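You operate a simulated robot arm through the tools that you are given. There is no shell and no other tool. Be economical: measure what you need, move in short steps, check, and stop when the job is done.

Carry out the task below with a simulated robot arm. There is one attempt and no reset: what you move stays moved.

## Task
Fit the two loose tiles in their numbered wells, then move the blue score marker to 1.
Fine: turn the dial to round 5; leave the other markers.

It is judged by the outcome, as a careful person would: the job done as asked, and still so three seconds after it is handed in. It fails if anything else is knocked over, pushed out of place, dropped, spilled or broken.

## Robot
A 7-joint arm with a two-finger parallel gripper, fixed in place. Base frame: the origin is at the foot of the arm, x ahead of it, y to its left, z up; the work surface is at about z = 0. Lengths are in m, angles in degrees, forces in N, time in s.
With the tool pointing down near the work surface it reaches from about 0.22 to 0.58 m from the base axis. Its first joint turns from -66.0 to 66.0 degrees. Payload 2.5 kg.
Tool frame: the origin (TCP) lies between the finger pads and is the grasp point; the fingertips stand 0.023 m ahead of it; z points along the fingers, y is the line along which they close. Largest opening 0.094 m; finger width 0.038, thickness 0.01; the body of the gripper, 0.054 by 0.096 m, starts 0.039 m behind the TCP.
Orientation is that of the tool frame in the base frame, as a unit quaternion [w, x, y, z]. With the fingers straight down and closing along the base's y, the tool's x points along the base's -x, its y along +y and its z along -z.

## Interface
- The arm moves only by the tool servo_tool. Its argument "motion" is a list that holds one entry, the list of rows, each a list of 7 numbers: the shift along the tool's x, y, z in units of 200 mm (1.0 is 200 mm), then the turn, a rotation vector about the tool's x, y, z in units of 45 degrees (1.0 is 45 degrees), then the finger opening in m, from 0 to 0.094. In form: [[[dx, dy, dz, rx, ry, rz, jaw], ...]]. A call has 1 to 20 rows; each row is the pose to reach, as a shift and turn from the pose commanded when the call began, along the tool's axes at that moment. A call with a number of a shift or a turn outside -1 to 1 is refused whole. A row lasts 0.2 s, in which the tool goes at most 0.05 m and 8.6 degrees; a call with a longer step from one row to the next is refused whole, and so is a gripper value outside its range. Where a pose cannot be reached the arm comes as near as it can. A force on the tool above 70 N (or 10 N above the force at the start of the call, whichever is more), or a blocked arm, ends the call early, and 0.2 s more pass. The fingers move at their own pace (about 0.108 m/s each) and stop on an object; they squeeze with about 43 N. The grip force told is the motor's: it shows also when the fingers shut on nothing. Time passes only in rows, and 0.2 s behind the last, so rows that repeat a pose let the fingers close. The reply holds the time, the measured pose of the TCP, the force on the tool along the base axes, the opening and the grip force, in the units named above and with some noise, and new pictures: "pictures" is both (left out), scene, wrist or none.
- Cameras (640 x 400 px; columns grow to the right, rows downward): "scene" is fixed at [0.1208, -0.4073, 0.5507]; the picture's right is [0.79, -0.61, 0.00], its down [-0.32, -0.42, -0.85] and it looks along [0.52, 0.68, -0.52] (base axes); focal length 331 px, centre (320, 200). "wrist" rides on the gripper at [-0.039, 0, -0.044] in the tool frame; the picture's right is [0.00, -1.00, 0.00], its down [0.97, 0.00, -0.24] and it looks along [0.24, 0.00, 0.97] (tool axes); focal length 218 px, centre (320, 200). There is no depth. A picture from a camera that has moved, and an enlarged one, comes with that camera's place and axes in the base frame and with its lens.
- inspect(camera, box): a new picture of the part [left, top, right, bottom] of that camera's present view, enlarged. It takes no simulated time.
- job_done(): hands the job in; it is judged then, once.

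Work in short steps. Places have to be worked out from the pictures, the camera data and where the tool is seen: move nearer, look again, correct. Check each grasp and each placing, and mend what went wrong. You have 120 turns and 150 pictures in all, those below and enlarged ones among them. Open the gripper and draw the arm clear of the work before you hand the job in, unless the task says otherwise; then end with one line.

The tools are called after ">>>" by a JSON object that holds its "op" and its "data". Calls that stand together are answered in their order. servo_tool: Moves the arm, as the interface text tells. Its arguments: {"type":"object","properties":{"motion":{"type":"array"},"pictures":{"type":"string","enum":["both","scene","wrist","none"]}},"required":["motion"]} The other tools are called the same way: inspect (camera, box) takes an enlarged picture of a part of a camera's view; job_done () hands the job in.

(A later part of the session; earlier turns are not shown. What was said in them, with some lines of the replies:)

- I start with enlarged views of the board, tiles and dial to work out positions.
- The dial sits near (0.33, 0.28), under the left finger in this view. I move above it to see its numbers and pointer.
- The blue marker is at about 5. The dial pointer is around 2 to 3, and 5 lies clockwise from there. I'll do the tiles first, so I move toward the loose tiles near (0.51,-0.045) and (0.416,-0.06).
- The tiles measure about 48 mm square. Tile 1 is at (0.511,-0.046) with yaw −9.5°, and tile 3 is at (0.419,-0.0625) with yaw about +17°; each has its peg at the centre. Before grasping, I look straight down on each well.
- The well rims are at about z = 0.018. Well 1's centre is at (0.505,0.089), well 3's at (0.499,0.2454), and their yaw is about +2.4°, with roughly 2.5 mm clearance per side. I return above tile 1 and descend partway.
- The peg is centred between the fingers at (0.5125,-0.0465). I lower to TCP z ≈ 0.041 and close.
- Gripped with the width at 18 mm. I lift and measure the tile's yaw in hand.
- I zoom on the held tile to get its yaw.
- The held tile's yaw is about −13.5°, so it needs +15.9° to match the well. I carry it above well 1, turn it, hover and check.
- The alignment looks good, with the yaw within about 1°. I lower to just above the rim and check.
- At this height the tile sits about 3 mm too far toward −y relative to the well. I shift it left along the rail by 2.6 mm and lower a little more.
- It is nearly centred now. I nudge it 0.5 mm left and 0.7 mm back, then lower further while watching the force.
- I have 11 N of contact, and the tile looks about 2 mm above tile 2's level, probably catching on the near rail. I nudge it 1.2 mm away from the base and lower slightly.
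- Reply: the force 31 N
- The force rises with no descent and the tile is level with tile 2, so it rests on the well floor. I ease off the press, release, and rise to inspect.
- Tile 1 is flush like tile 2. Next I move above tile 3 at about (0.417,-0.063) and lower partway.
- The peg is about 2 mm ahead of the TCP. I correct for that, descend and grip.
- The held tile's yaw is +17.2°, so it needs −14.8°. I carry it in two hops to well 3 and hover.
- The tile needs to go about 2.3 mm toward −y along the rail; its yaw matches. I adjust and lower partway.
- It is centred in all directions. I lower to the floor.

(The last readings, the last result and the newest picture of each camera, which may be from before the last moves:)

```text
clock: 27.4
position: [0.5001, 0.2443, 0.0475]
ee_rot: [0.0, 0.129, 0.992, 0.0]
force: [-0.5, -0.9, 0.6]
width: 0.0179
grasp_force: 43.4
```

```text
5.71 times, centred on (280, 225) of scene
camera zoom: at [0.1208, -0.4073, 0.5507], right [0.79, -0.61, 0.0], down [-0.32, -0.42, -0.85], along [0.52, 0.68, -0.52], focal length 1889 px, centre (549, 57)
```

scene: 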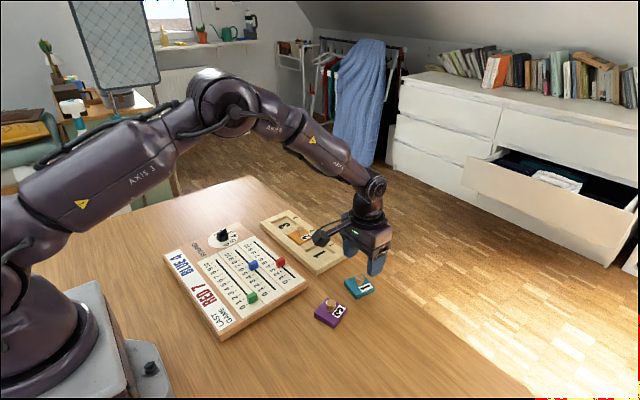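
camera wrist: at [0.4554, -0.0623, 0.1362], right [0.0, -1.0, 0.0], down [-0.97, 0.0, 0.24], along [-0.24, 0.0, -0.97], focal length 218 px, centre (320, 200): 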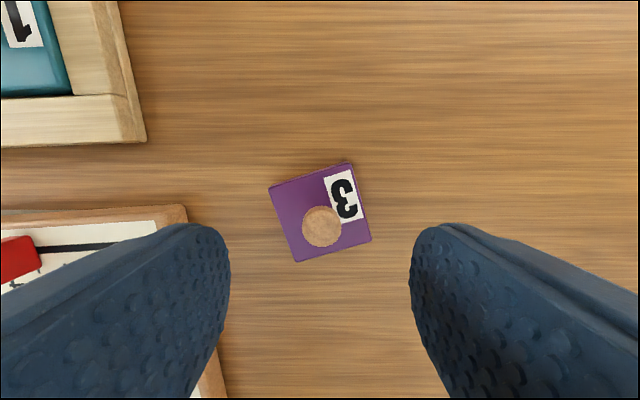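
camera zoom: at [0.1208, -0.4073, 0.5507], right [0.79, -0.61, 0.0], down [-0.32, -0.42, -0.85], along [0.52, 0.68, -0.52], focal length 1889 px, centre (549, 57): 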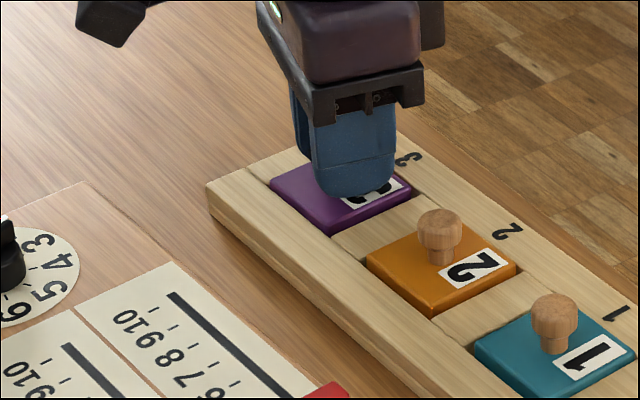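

The tile is inside the rims with even gaps and nearly no force. I lower 1.5 mm more to contact, release, and rise.

>>> {"op": "servo_tool", "data": {"motion": [[[0, -0.002, 0.004, 0, 0, 0, 0], [0, -0.002, 0.008, 0, 0, 0, 0], [0, -0.002, 0.008, 0, 0, 0, 0]]], "pictures": "none"}}

>>> {"op": "servo_tool", "data": {"motion": [[[0, 0, 0, 0, 0, 0, 0.04], [0, 0, 0, 0, 0, 0, 0.05], [0, 0, -0.1, 0, 0, 0, 0.05], [0, 0, -0.3, 0, 0, -0.1, 0.05], [0, 0, -0.5, 0, 0, -0.25, 0.05], [0.1, 0, -0.65, 0, 0, -0.329, 0.05], [0.2, 0, -0.75, 0, 0, -0.329, 0.05], [0.4, 0, -0.75, 0, 0, -0.329, 0.05], [0.5, 0, -0.75, 0, 0, -0.329, 0.05], [0.5, 0, -0.75, 0, 0, -0.329, 0.05]]], "pictures": "both"}}

>>> {"op": "inspect", "data": {"camera": "scene", "box": [250, 200, 350, 275]}}

```text
clock: 28.2
position: [0.501, 0.2433, 0.0476]
ee_rot: [0.001, 0.129, 0.992, 0.003]
force: [-8.0, -1.8, 24.9]
width: 0.018
grasp_force: 42.9
```

```text
clock: 30.4
position: [0.4017, 0.2689, 0.1954]
ee_rot: [0.0, -0.001, 1.0, 0.0]
force: [0.7, -0.9, 0.2]
width: 0.0499
grasp_force: 0.0
camera wrist: at [0.4424, 0.2691, 0.2402], right [0.0, -1.0, 0.0], down [-0.97, 0.0, 0.24], along [-0.24, 0.0, -0.97], focal length 218 px, centre (320, 200)
```

scene: 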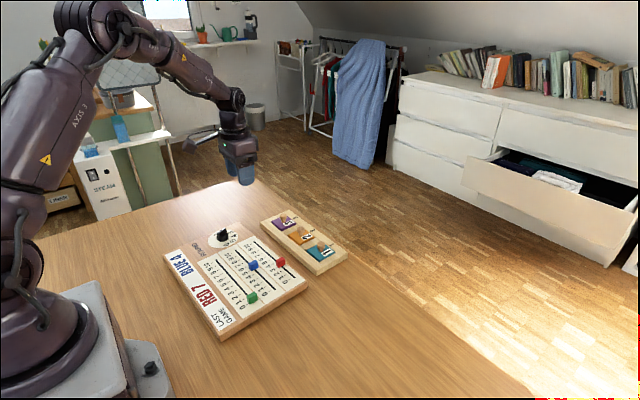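
wrist: 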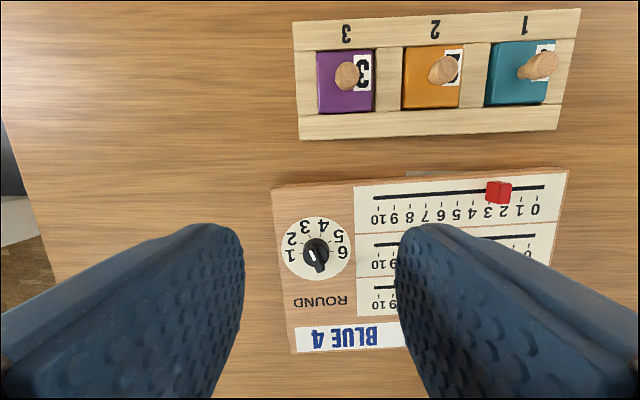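

```text
5.33 times, centred on (300, 238) of scene
camera zoom: at [0.1208, -0.4073, 0.5507], right [0.79, -0.61, 0.0], down [-0.32, -0.42, -0.85], along [0.52, 0.68, -0.52], focal length 1763 px, centre (427, 0)
```

zoom: 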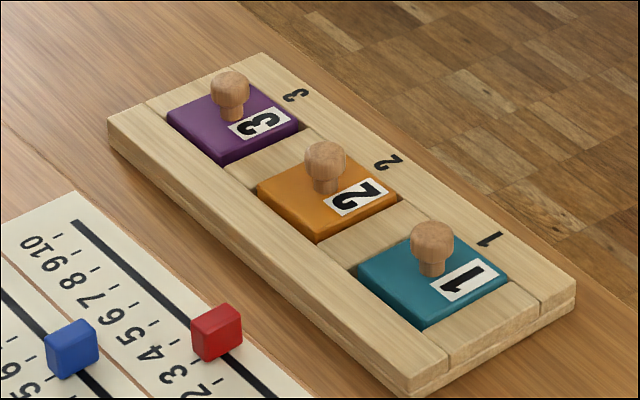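

All three tiles are seated and upright. I move above the blue marker to measure it and the scale.

>>> {"op": "servo_tool", "data": {"motion": [[[0.06, -0.17, 0.02, 0, 0, 0, 0.05], [0.12, -0.34, 0.04, 0, 0, 0, 0.05], [0.18, -0.51, 0.06, 0, 0, 0, 0.05], [0.24, -0.68, 0.08, 0, 0, 0, 0.05], [0.3, -0.825, 0.1, 0, 0, 0, 0.09], [0.3, -0.825, 0.1, 0, 0, 0, 0.09]]], "pictures": "wrist"}}

>>> {"op": "inspect", "data": {"camera": "wrist", "box": [200, 130, 440, 280]}}

>>> {"op": "inspect", "data": {"camera": "scene", "box": [220, 230, 310, 310]}}

```text
clock: 31.8
position: [0.3437, 0.105, 0.1753]
ee_rot: [0.0, 0.0, 1.0, -0.001]
force: [-0.1, 0.5, 0.7]
width: 0.09
grasp_force: 0.0
camera wrist: at [0.3826, 0.1051, 0.2205], right [0.0, -1.0, 0.0], down [-0.97, 0.0, 0.24], along [-0.24, 0.0, -0.97], focal length 218 px, centre (320, 200)
```

wrist: 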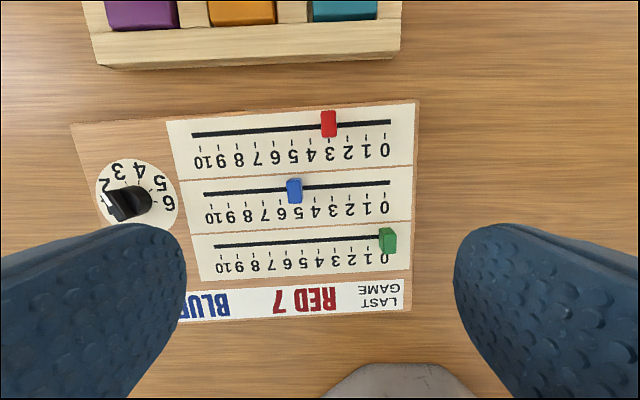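

```text
2.67 times, centred on (320, 205) of wrist
camera zoom: at [0.3826, 0.1051, 0.2205], right [0.0, -1.0, 0.0], down [-0.97, 0.0, 0.24], along [-0.24, 0.0, -0.97], focal length 582 px, centre (320, 187)
```

zoom: 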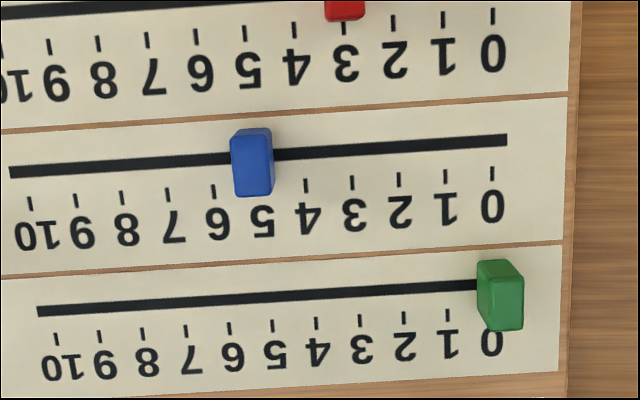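

```text
5.00 times, centred on (265, 270) of scene
camera zoom: at [0.1208, -0.4074, 0.5507], right [0.79, -0.61, 0.0], down [-0.32, -0.42, -0.85], along [0.52, 0.68, -0.52], focal length 1653 px, centre (595, -150)
```

zoom: 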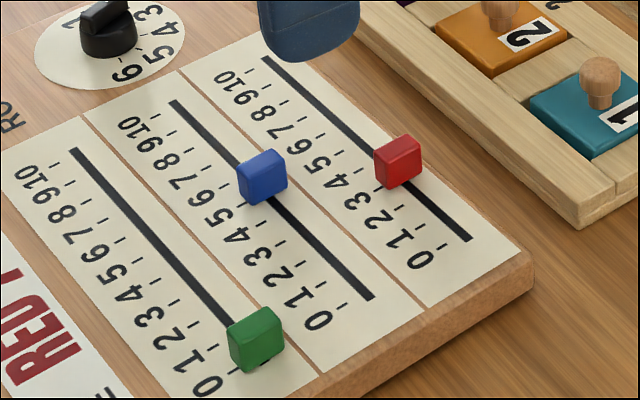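

The blue marker is at 5, near (0.344, 0.128). The scale pitch is about 16.1 mm and the board's yaw is about +3.8°. I line up over the marker with that yaw and lower partway.

>>> {"op": "servo_tool", "data": {"motion": [[[0, 0.06, 0.1, 0, 0, -0.042, 0.06], [0, 0.114, 0.25, 0, 0, -0.084, 0.05], [0, 0.114, 0.4, 0, 0, -0.084, 0.05], [0, 0.114, 0.4, 0, 0, -0.084, 0.05]]], "pictures": "wrist"}}

>>> {"op": "inspect", "data": {"camera": "scene", "box": [215, 200, 315, 300]}}

```text
clock: 32.8
position: [0.3436, 0.1268, 0.0953]
ee_rot: [0.0, -0.033, 0.999, 0.0]
force: [-0.6, 0.4, 0.4]
width: 0.0502
grasp_force: 0.0
camera wrist: at [0.3823, 0.1302, 0.1399], right [0.07, -1.0, 0.0], down [-0.97, -0.06, 0.24], along [-0.24, -0.02, -0.97], focal length 218 px, centre (320, 200)
```

wrist: 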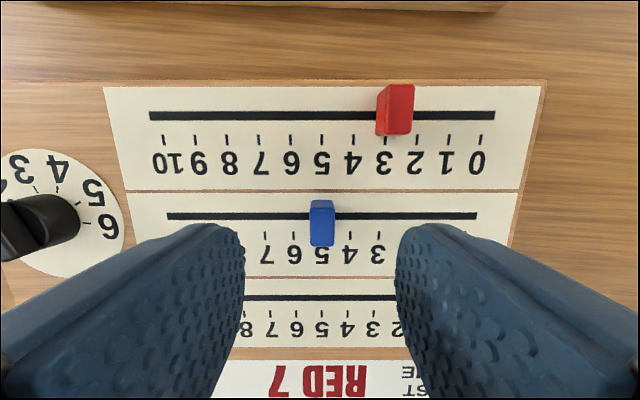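

```text
4.00 times, centred on (265, 250) of scene
camera zoom: at [0.1208, -0.4073, 0.5507], right [0.79, -0.61, 0.0], down [-0.32, -0.42, -0.85], along [0.52, 0.68, -0.52], focal length 1322 px, centre (540, 0)
```

zoom: 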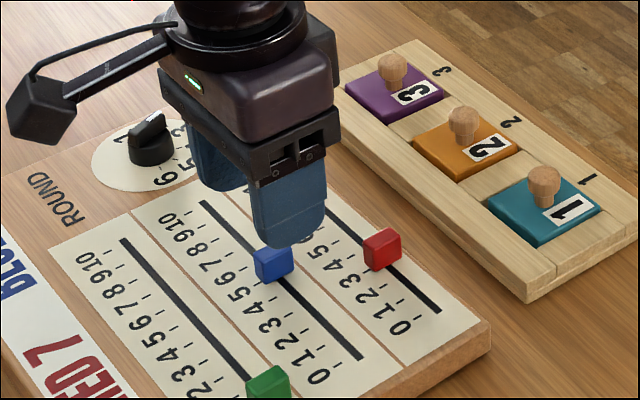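

The TCP is centred on the marker and the board top is at z ≈ 0.02–0.025. I lower to TCP 0.057 and look.

>>> {"op": "servo_tool", "data": {"motion": [[[0, 0, 0.1, 0, 0, 0, 0.05], [0, 0, 0.19, 0, 0, 0, 0.05], [0, 0, 0.19, 0, 0, 0, 0.05]]], "pictures": "wrist"}}

>>> {"op": "inspect", "data": {"camera": "scene", "box": [225, 220, 305, 300]}}

```text
clock: 33.6
position: [0.3425, 0.1271, 0.0584]
ee_rot: [0.0, -0.033, 0.999, -0.001]
force: [0.4, 0.5, -0.3]
width: 0.0498
grasp_force: 0.1
camera wrist: at [0.3826, 0.1295, 0.1026], right [0.07, -1.0, 0.0], down [-0.97, -0.06, 0.24], along [-0.24, -0.02, -0.97], focal length 218 px, centre (320, 200)
```

wrist: 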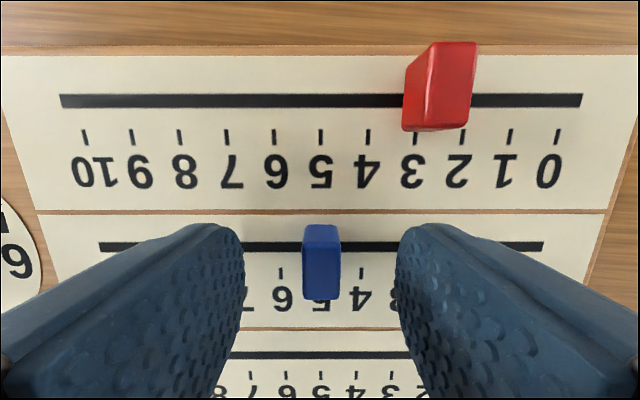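

```text
5.00 times, centred on (265, 260) of scene
camera zoom: at [0.1208, -0.4073, 0.5507], right [0.79, -0.61, 0.0], down [-0.32, -0.42, -0.85], along [0.52, 0.68, -0.52], focal length 1653 px, centre (595, -100)
```

zoom: 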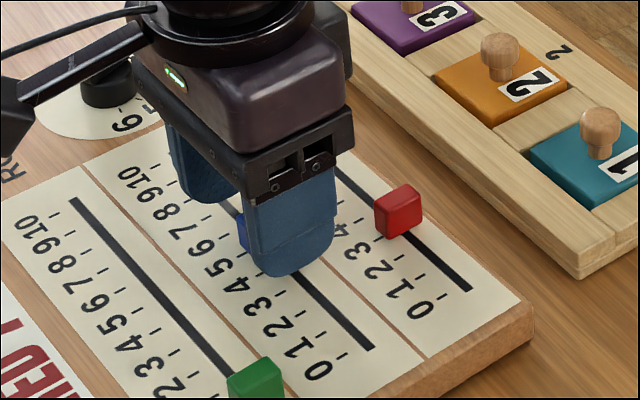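

Board top ≈ 0.0255 m from tick scaling, so the fingertips are about 10 mm above it. I lower 6 mm and close on the marker.

>>> {"op": "servo_tool", "data": {"motion": [[[0, 0, 0.015, 0, 0, 0, 0.05], [0, 0, 0.03, 0, 0, 0, 0.05], [0, 0, 0.03, 0, 0, 0, 0.03], [0, 0, 0.03, 0, 0, 0, 0.0], [0, 0, 0.03, 0, 0, 0, 0.0], [0, 0, 0.03, 0, 0, 0, 0.0]]], "pictures": "wrist"}}

```text
clock: 35.0
position: [0.3438, 0.1265, 0.0525]
ee_rot: [0.001, -0.033, 0.999, -0.001]
force: [0.2, -0.4, 0.7]
width: 0.0104
grasp_force: 43.2
camera wrist: at [0.3831, 0.1296, 0.0968], right [0.07, -1.0, 0.0], down [-0.97, -0.06, 0.24], along [-0.24, -0.02, -0.97], focal length 218 px, centre (320, 200)
```

wrist: 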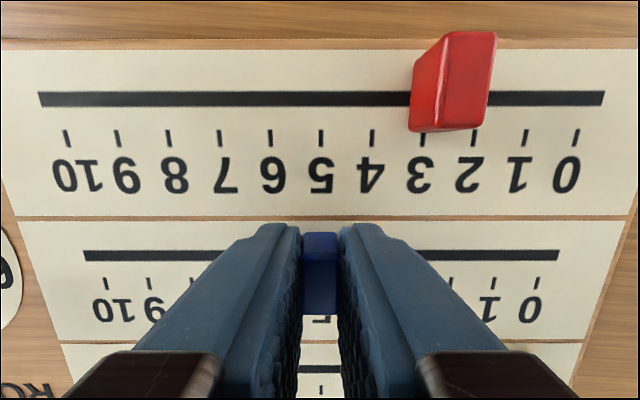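

The marker is gripped at exactly 5. I slide it 64 mm along the slot toward 1.

>>> {"op": "servo_tool", "data": {"motion": [[[0, -0.06, 0, 0, 0, 0, 0], [0, -0.12, 0, 0, 0, 0, 0], [0, -0.18, 0, 0, 0, 0, 0], [0, -0.24, 0, 0, 0, 0, 0], [0, -0.3, 0, 0, 0, 0, 0], [0, -0.32, 0, 0, 0, 0, 0], [0, -0.32, 0, 0, 0, 0, 0]]], "pictures": "wrist"}}

>>> {"op": "inspect", "data": {"camera": "scene", "box": [235, 230, 315, 310]}}

```text
clock: 36.6
position: [0.3475, 0.0629, 0.0511]
ee_rot: [0.0, -0.032, 0.999, 0.0]
force: [-7.0, -0.5, 20.5]
width: 0.0103
grasp_force: 43.0
camera wrist: at [0.3875, 0.0652, 0.0967], right [0.07, -1.0, 0.0], down [-0.97, -0.06, 0.24], along [-0.24, -0.02, -0.97], focal length 218 px, centre (320, 200)
```

wrist: 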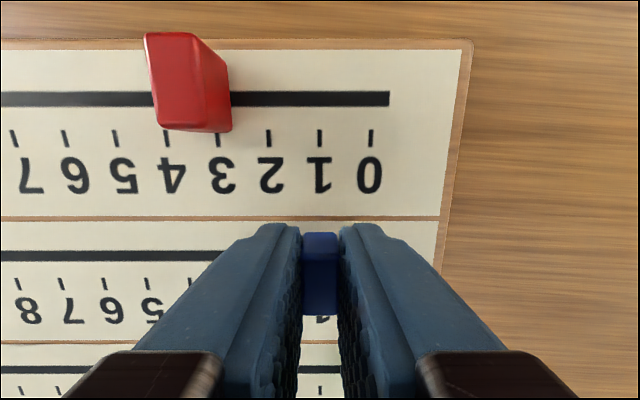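

```text
5.00 times, centred on (275, 270) of scene
camera zoom: at [0.1207, -0.4074, 0.5507], right [0.79, -0.61, 0.0], down [-0.32, -0.42, -0.85], along [0.52, 0.68, -0.52], focal length 1653 px, centre (545, -150)
```

zoom: 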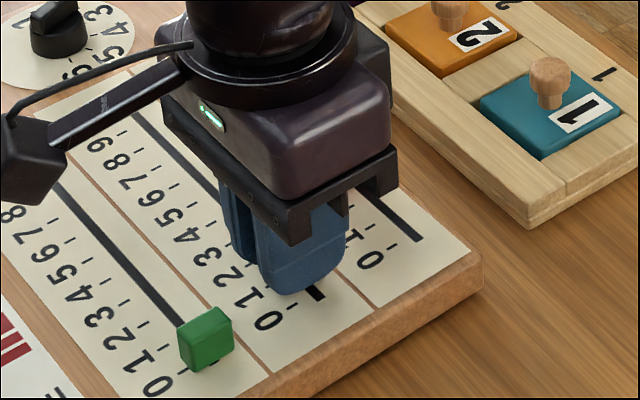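

The marker now lines up with 1. I release, rise, and check.

>>> {"op": "servo_tool", "data": {"motion": [[[0, 0, 0, 0, 0, 0, 0.03], [0, 0, 0, 0, 0, 0, 0.05], [0, 0, -0.1, 0, 0, 0, 0.05], [0, 0, -0.25, 0, 0, 0, 0.05], [0, 0, -0.45, 0, 0, 0, 0.05], [0, 0, -0.55, 0, 0, 0, 0.05], [0, 0, -0.55, 0, 0, 0, 0.05]]], "pictures": "none"}}

>>> {"op": "inspect", "data": {"camera": "wrist", "box": [200, 110, 440, 260]}}

>>> {"op": "inspect", "data": {"camera": "scene", "box": [220, 230, 310, 310]}}

```text
clock: 38.2
position: [0.3483, 0.0646, 0.1616]
ee_rot: [0.0, -0.033, 0.999, 0.0]
force: [0.5, -0.5, -0.4]
width: 0.0502
grasp_force: 0.0
```

```text
2.67 times, centred on (320, 185) of wrist
camera zoom: at [0.3888, 0.0673, 0.2062], right [0.07, -1.0, 0.0], down [-0.97, -0.06, 0.24], along [-0.24, -0.02, -0.97], focal length 582 px, centre (320, 240)
```

zoom: 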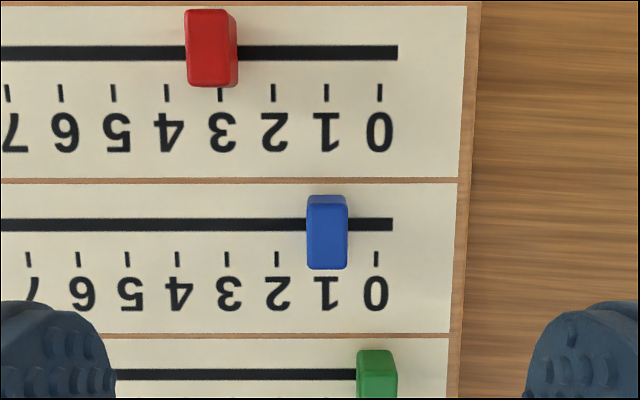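

```text
5.00 times, centred on (265, 270) of scene
camera zoom: at [0.1208, -0.4073, 0.5507], right [0.79, -0.61, 0.0], down [-0.32, -0.42, -0.85], along [0.52, 0.68, -0.52], focal length 1653 px, centre (595, -150)
```

zoom: 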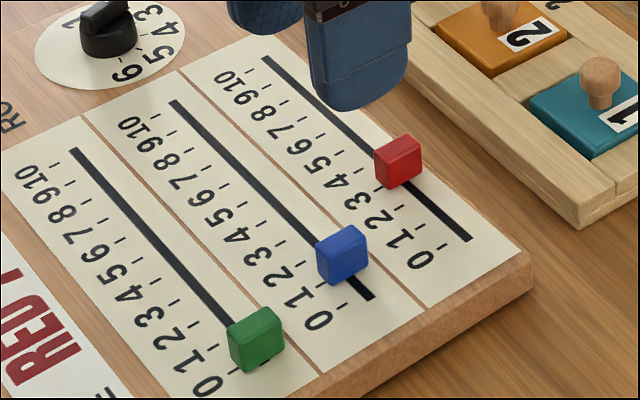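

Blue is exactly on 1, and red and green are unmoved. Now I move above the dial.

>>> {"op": "servo_tool", "data": {"motion": [[[0, 0.2, 0, 0, 0, 0, 0.06], [0, 0.4, 0, 0, 0, 0, 0.06], [0, 0.6, 0, 0, 0, 0, 0.06], [0, 0.8, 0, 0, 0, 0, 0.06], [0.01, 0.99, 0, 0, 0, 0, 0.06], [0.01, 0.99, 0, 0, 0, 0, 0.06]]], "pictures": "none"}}

>>> {"op": "inspect", "data": {"camera": "wrist", "box": [240, 130, 400, 250]}}

>>> {"op": "inspect", "data": {"camera": "scene", "box": [190, 215, 250, 255]}}

```text
clock: 39.6
position: [0.3315, 0.259, 0.1593]
ee_rot: [0.0, -0.033, 0.999, 0.0]
force: [0.2, 0.6, -0.2]
width: 0.06
grasp_force: 0.1
```

```text
3.33 times, centred on (320, 190) of wrist
camera zoom: at [0.3726, 0.2624, 0.2044], right [0.07, -1.0, 0.0], down [-0.97, -0.06, 0.24], along [-0.24, -0.02, -0.97], focal length 728 px, centre (320, 233)
```

zoom: 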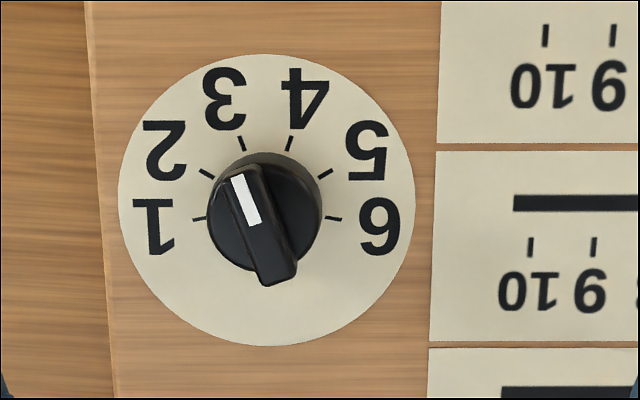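

```text
10.00 times, centred on (220, 235) of scene
camera zoom: at [0.1208, -0.4073, 0.5507], right [0.79, -0.61, 0.0], down [-0.32, -0.42, -0.85], along [0.52, 0.68, -0.52], focal length 3306 px, centre (1320, -150)
```

zoom: 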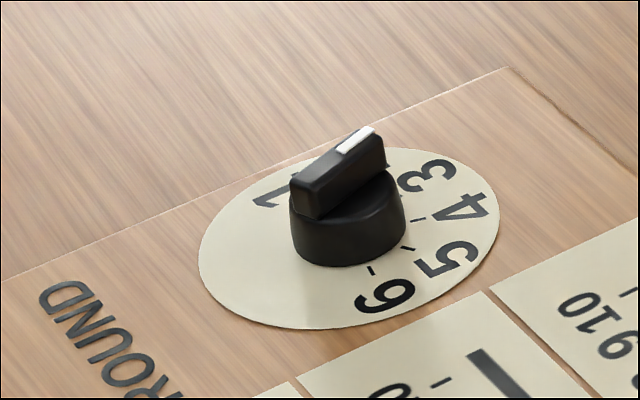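

The pointer is on 3 at about 110° in the board frame, and 5 is at about 30°, so it needs about 80° clockwise. I centre over the knob axis, align the fingers across the bar (+20°), and lower partway.

>>> {"op": "servo_tool", "data": {"motion": [[[-0.0135, 0.068, 0.1, 0, 0, -0.15, 0.05], [-0.0135, 0.068, 0.2, 0, 0, -0.3, 0.05], [-0.0135, 0.068, 0.3, 0, 0, -0.444, 0.05], [-0.0135, 0.068, 0.36, 0, 0, -0.444, 0.05], [-0.0135, 0.068, 0.36, 0, 0, -0.444, 0.05]]], "pictures": "wrist"}}

>>> {"op": "inspect", "data": {"camera": "scene", "box": [190, 195, 270, 255]}}

```text
clock: 40.8
position: [0.3352, 0.2734, 0.0865]
ee_rot: [-0.001, -0.207, 0.978, 0.0]
force: [-0.8, 0.1, -0.4]
width: 0.0499
grasp_force: 0.1
camera wrist: at [0.3711, 0.2897, 0.1322], right [0.4, -0.92, 0.0], down [-0.89, -0.39, 0.24], along [-0.22, -0.1, -0.97], focal length 218 px, centre (320, 200)
```

wrist: 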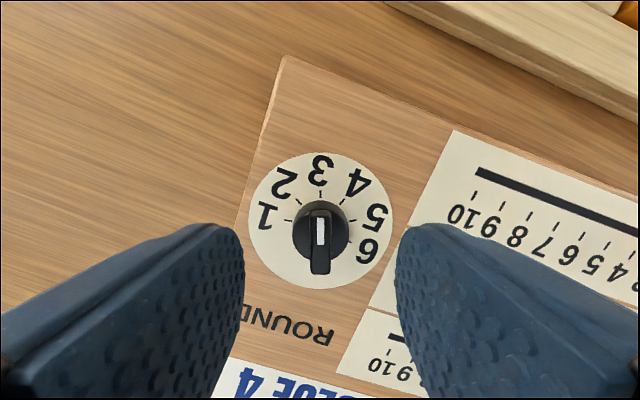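

```text
6.67 times, centred on (230, 225) of scene
camera zoom: at [0.1208, -0.4073, 0.5507], right [0.79, -0.61, 0.0], down [-0.32, -0.42, -0.85], along [0.52, 0.68, -0.52], focal length 2204 px, centre (920, 33)
```

zoom: 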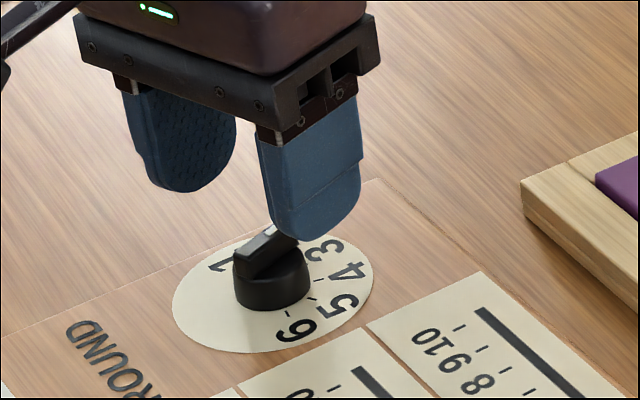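

The bar is aligned and centred. I lower so the fingertips straddle the bar above the round base, then close.

>>> {"op": "servo_tool", "data": {"motion": [[[0, 0, 0.07, 0, 0, 0, 0.05], [0, 0, 0.132, 0, 0, 0, 0.05], [0, 0, 0.132, 0, 0, 0, 0.03], [0, 0, 0.132, 0, 0, 0, 0], [0, 0, 0.132, 0, 0, 0, 0], [0, 0, 0.132, 0, 0, 0, 0]]], "pictures": "wrist"}}

>>> {"op": "inspect", "data": {"camera": "scene", "box": [190, 195, 270, 255]}}

```text
clock: 42.2
position: [0.3337, 0.2722, 0.0616]
ee_rot: [-0.001, -0.205, 0.979, 0.001]
force: [1.0, 2.7, 0.8]
width: 0.0087
grasp_force: 43.1
camera wrist: at [0.3707, 0.2892, 0.1072], right [0.4, -0.92, 0.0], down [-0.89, -0.39, 0.24], along [-0.22, -0.1, -0.97], focal length 218 px, centre (320, 200)
```

wrist: 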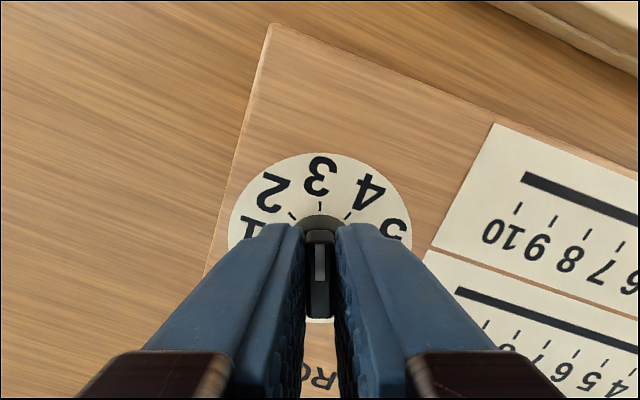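

```text
6.67 times, centred on (230, 225) of scene
camera zoom: at [0.1208, -0.4073, 0.5507], right [0.79, -0.61, 0.0], down [-0.32, -0.42, -0.85], along [0.52, 0.68, -0.52], focal length 2204 px, centre (920, 33)
```

zoom: 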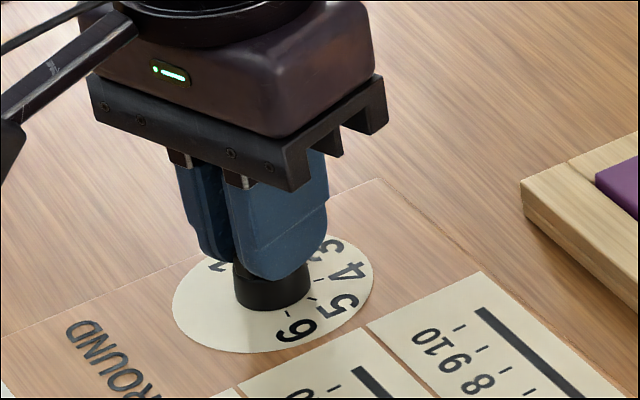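

Gripped on the bar. I turn it 40° clockwise first, in 8° rows.

>>> {"op": "servo_tool", "data": {"motion": [[[0, 0, 0, 0, 0, 0.15, 0], [0, 0, 0, 0, 0, 0.3, 0], [0, 0, 0, 0, 0, 0.45, 0], [0, 0, 0, 0, 0, 0.6, 0], [0, 0, 0, 0, 0, 0.75, 0], [0, 0, 0, 0, 0, 0.889, 0], [0, 0, 0, 0, 0, 0.889, 0]]], "pictures": "wrist"}}

```text
clock: 43.8
position: [0.3339, 0.2742, 0.0616]
ee_rot: [0.0, 0.143, 0.99, 0.0]
force: [-1.2, -1.7, -0.2]
width: 0.0089
grasp_force: 43.1
camera wrist: at [0.3723, 0.2628, 0.1078], right [-0.28, -0.96, 0.0], down [-0.93, 0.27, 0.24], along [-0.23, 0.07, -0.97], focal length 218 px, centre (320, 200)
```

wrist: 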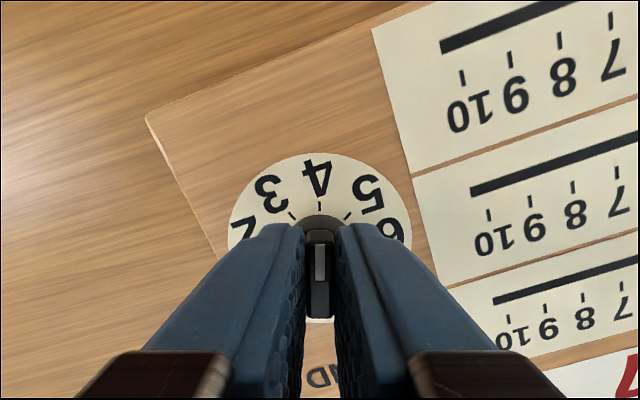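

The pointer is now exactly on 4. I turn another 40°.

>>> {"op": "servo_tool", "data": {"motion": [[[0, 0, 0, 0, 0, 0.15, 0], [0, 0, 0, 0, 0, 0.3, 0], [0, 0, 0, 0, 0, 0.45, 0], [0, 0, 0, 0, 0, 0.6, 0], [0, 0, 0, 0, 0, 0.75, 0], [0, 0, 0, 0, 0, 0.889, 0], [0, 0, 0, 0, 0, 0.889, 0]]], "pictures": "wrist"}}

```text
clock: 45.4
position: [0.334, 0.2732, 0.0627]
ee_rot: [0.0, 0.473, 0.881, 0.0]
force: [-0.3, -0.1, -0.1]
width: 0.0087
grasp_force: 42.8
camera wrist: at [0.3567, 0.2414, 0.1084], right [-0.83, -0.55, 0.0], down [-0.54, 0.81, 0.24], along [-0.13, 0.2, -0.97], focal length 218 px, centre (320, 200)
```

wrist: 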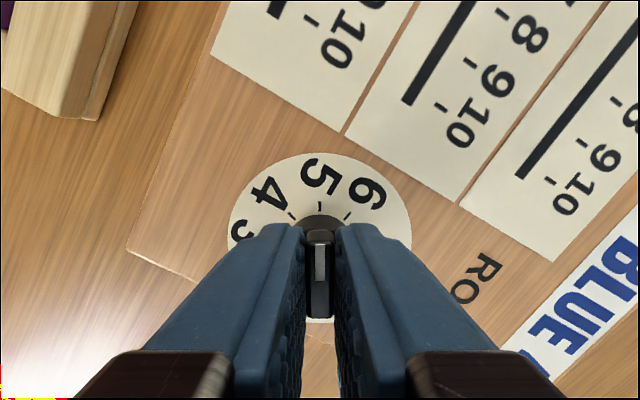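

The pointer lines up with the 5 tick. I release and rise straight up, turn the wrist back, and check everything.

>>> {"op": "servo_tool", "data": {"motion": [[[0, 0, 0, 0, 0, 0, 0.03], [0, 0, 0, 0, 0, 0, 0.05], [0, 0, -0.1, 0, 0, 0, 0.05], [0, 0, -0.25, 0, 0, 0, 0.05], [0, 0, -0.45, 0, 0, -0.15, 0.05], [0, 0, -0.6, 0, 0, -0.3, 0.05], [0, 0, -0.7, 0, 0, -0.45, 0.05], [0, 0, -0.7, 0, 0, -0.6, 0.05], [0, 0, -0.7, 0, 0, -0.75, 0.05], [0, 0, -0.7, 0, 0, -0.889, 0.05], [0, 0, -0.7, 0, 0, -0.889, 0.05]]], "pictures": "both"}}

>>> {"op": "inspect", "data": {"camera": "wrist", "box": [240, 130, 400, 250]}}

>>> {"op": "inspect", "data": {"camera": "scene", "box": [160, 200, 360, 340]}}

```text
clock: 47.8
position: [0.3341, 0.2731, 0.2039]
ee_rot: [0.0, 0.141, 0.99, 0.0]
force: [0.4, 0.2, 1.2]
width: 0.05
grasp_force: 0.1
camera wrist: at [0.3727, 0.2634, 0.2485], right [-0.28, -0.96, 0.0], down [-0.93, 0.27, 0.24], along [-0.23, 0.07, -0.97], focal length 218 px, centre (320, 200)
```

scene: 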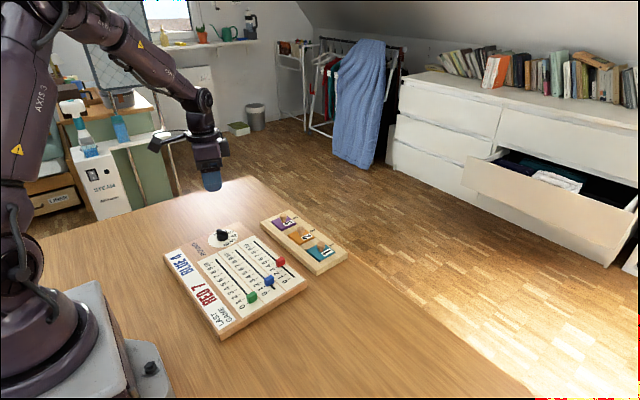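
wrist: 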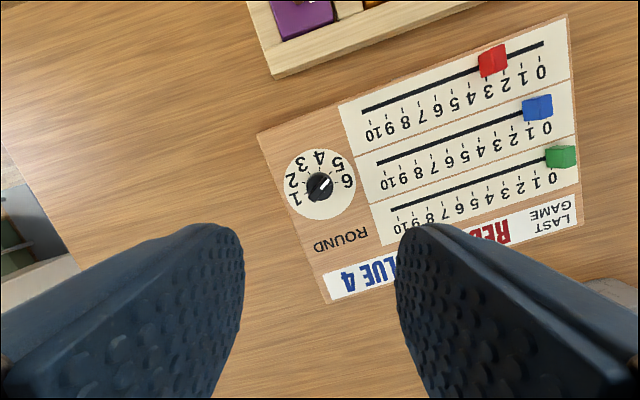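

```text
3.33 times, centred on (320, 190) of wrist
camera zoom: at [0.3727, 0.2634, 0.2485], right [-0.28, -0.96, 0.0], down [-0.93, 0.27, 0.24], along [-0.23, 0.07, -0.97], focal length 728 px, centre (320, 233)
```

zoom: 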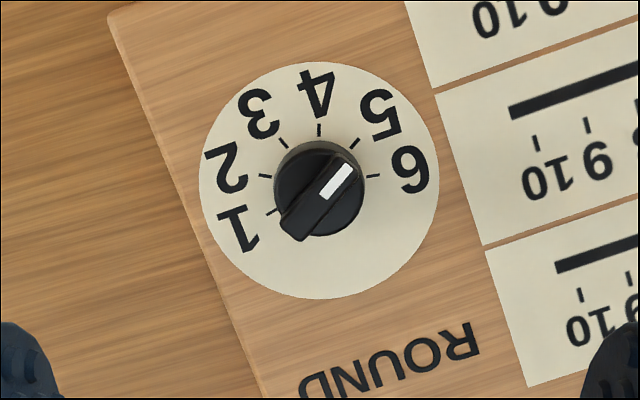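

```text
2.86 times, centred on (260, 270) of scene
camera zoom: at [0.1208, -0.4073, 0.5507], right [0.79, -0.61, 0.0], down [-0.32, -0.42, -0.85], along [0.52, 0.68, -0.52], focal length 944 px, centre (491, 0)
```

zoom: 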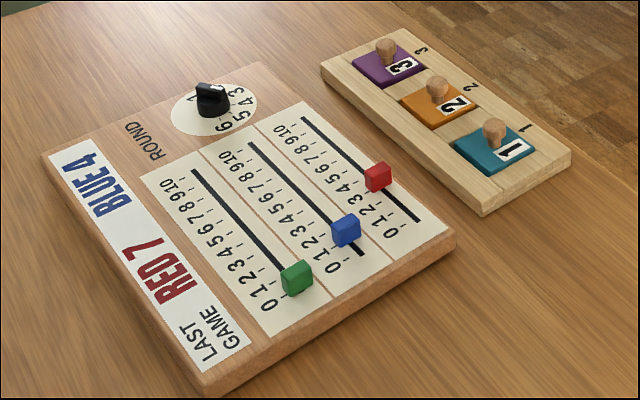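

The dial points at 5, blue is at 1, red and green are untouched, and the tiles are seated. The arm is clear and the gripper open, so I hand in.

>>> {"op": "job_done", "data": {}}

```text
The job is handed in.
```

Tiles 1 and 3 are seated in their numbered wells, the blue marker is on 1, the dial points to round 5, and the red and green markers were left where they were.
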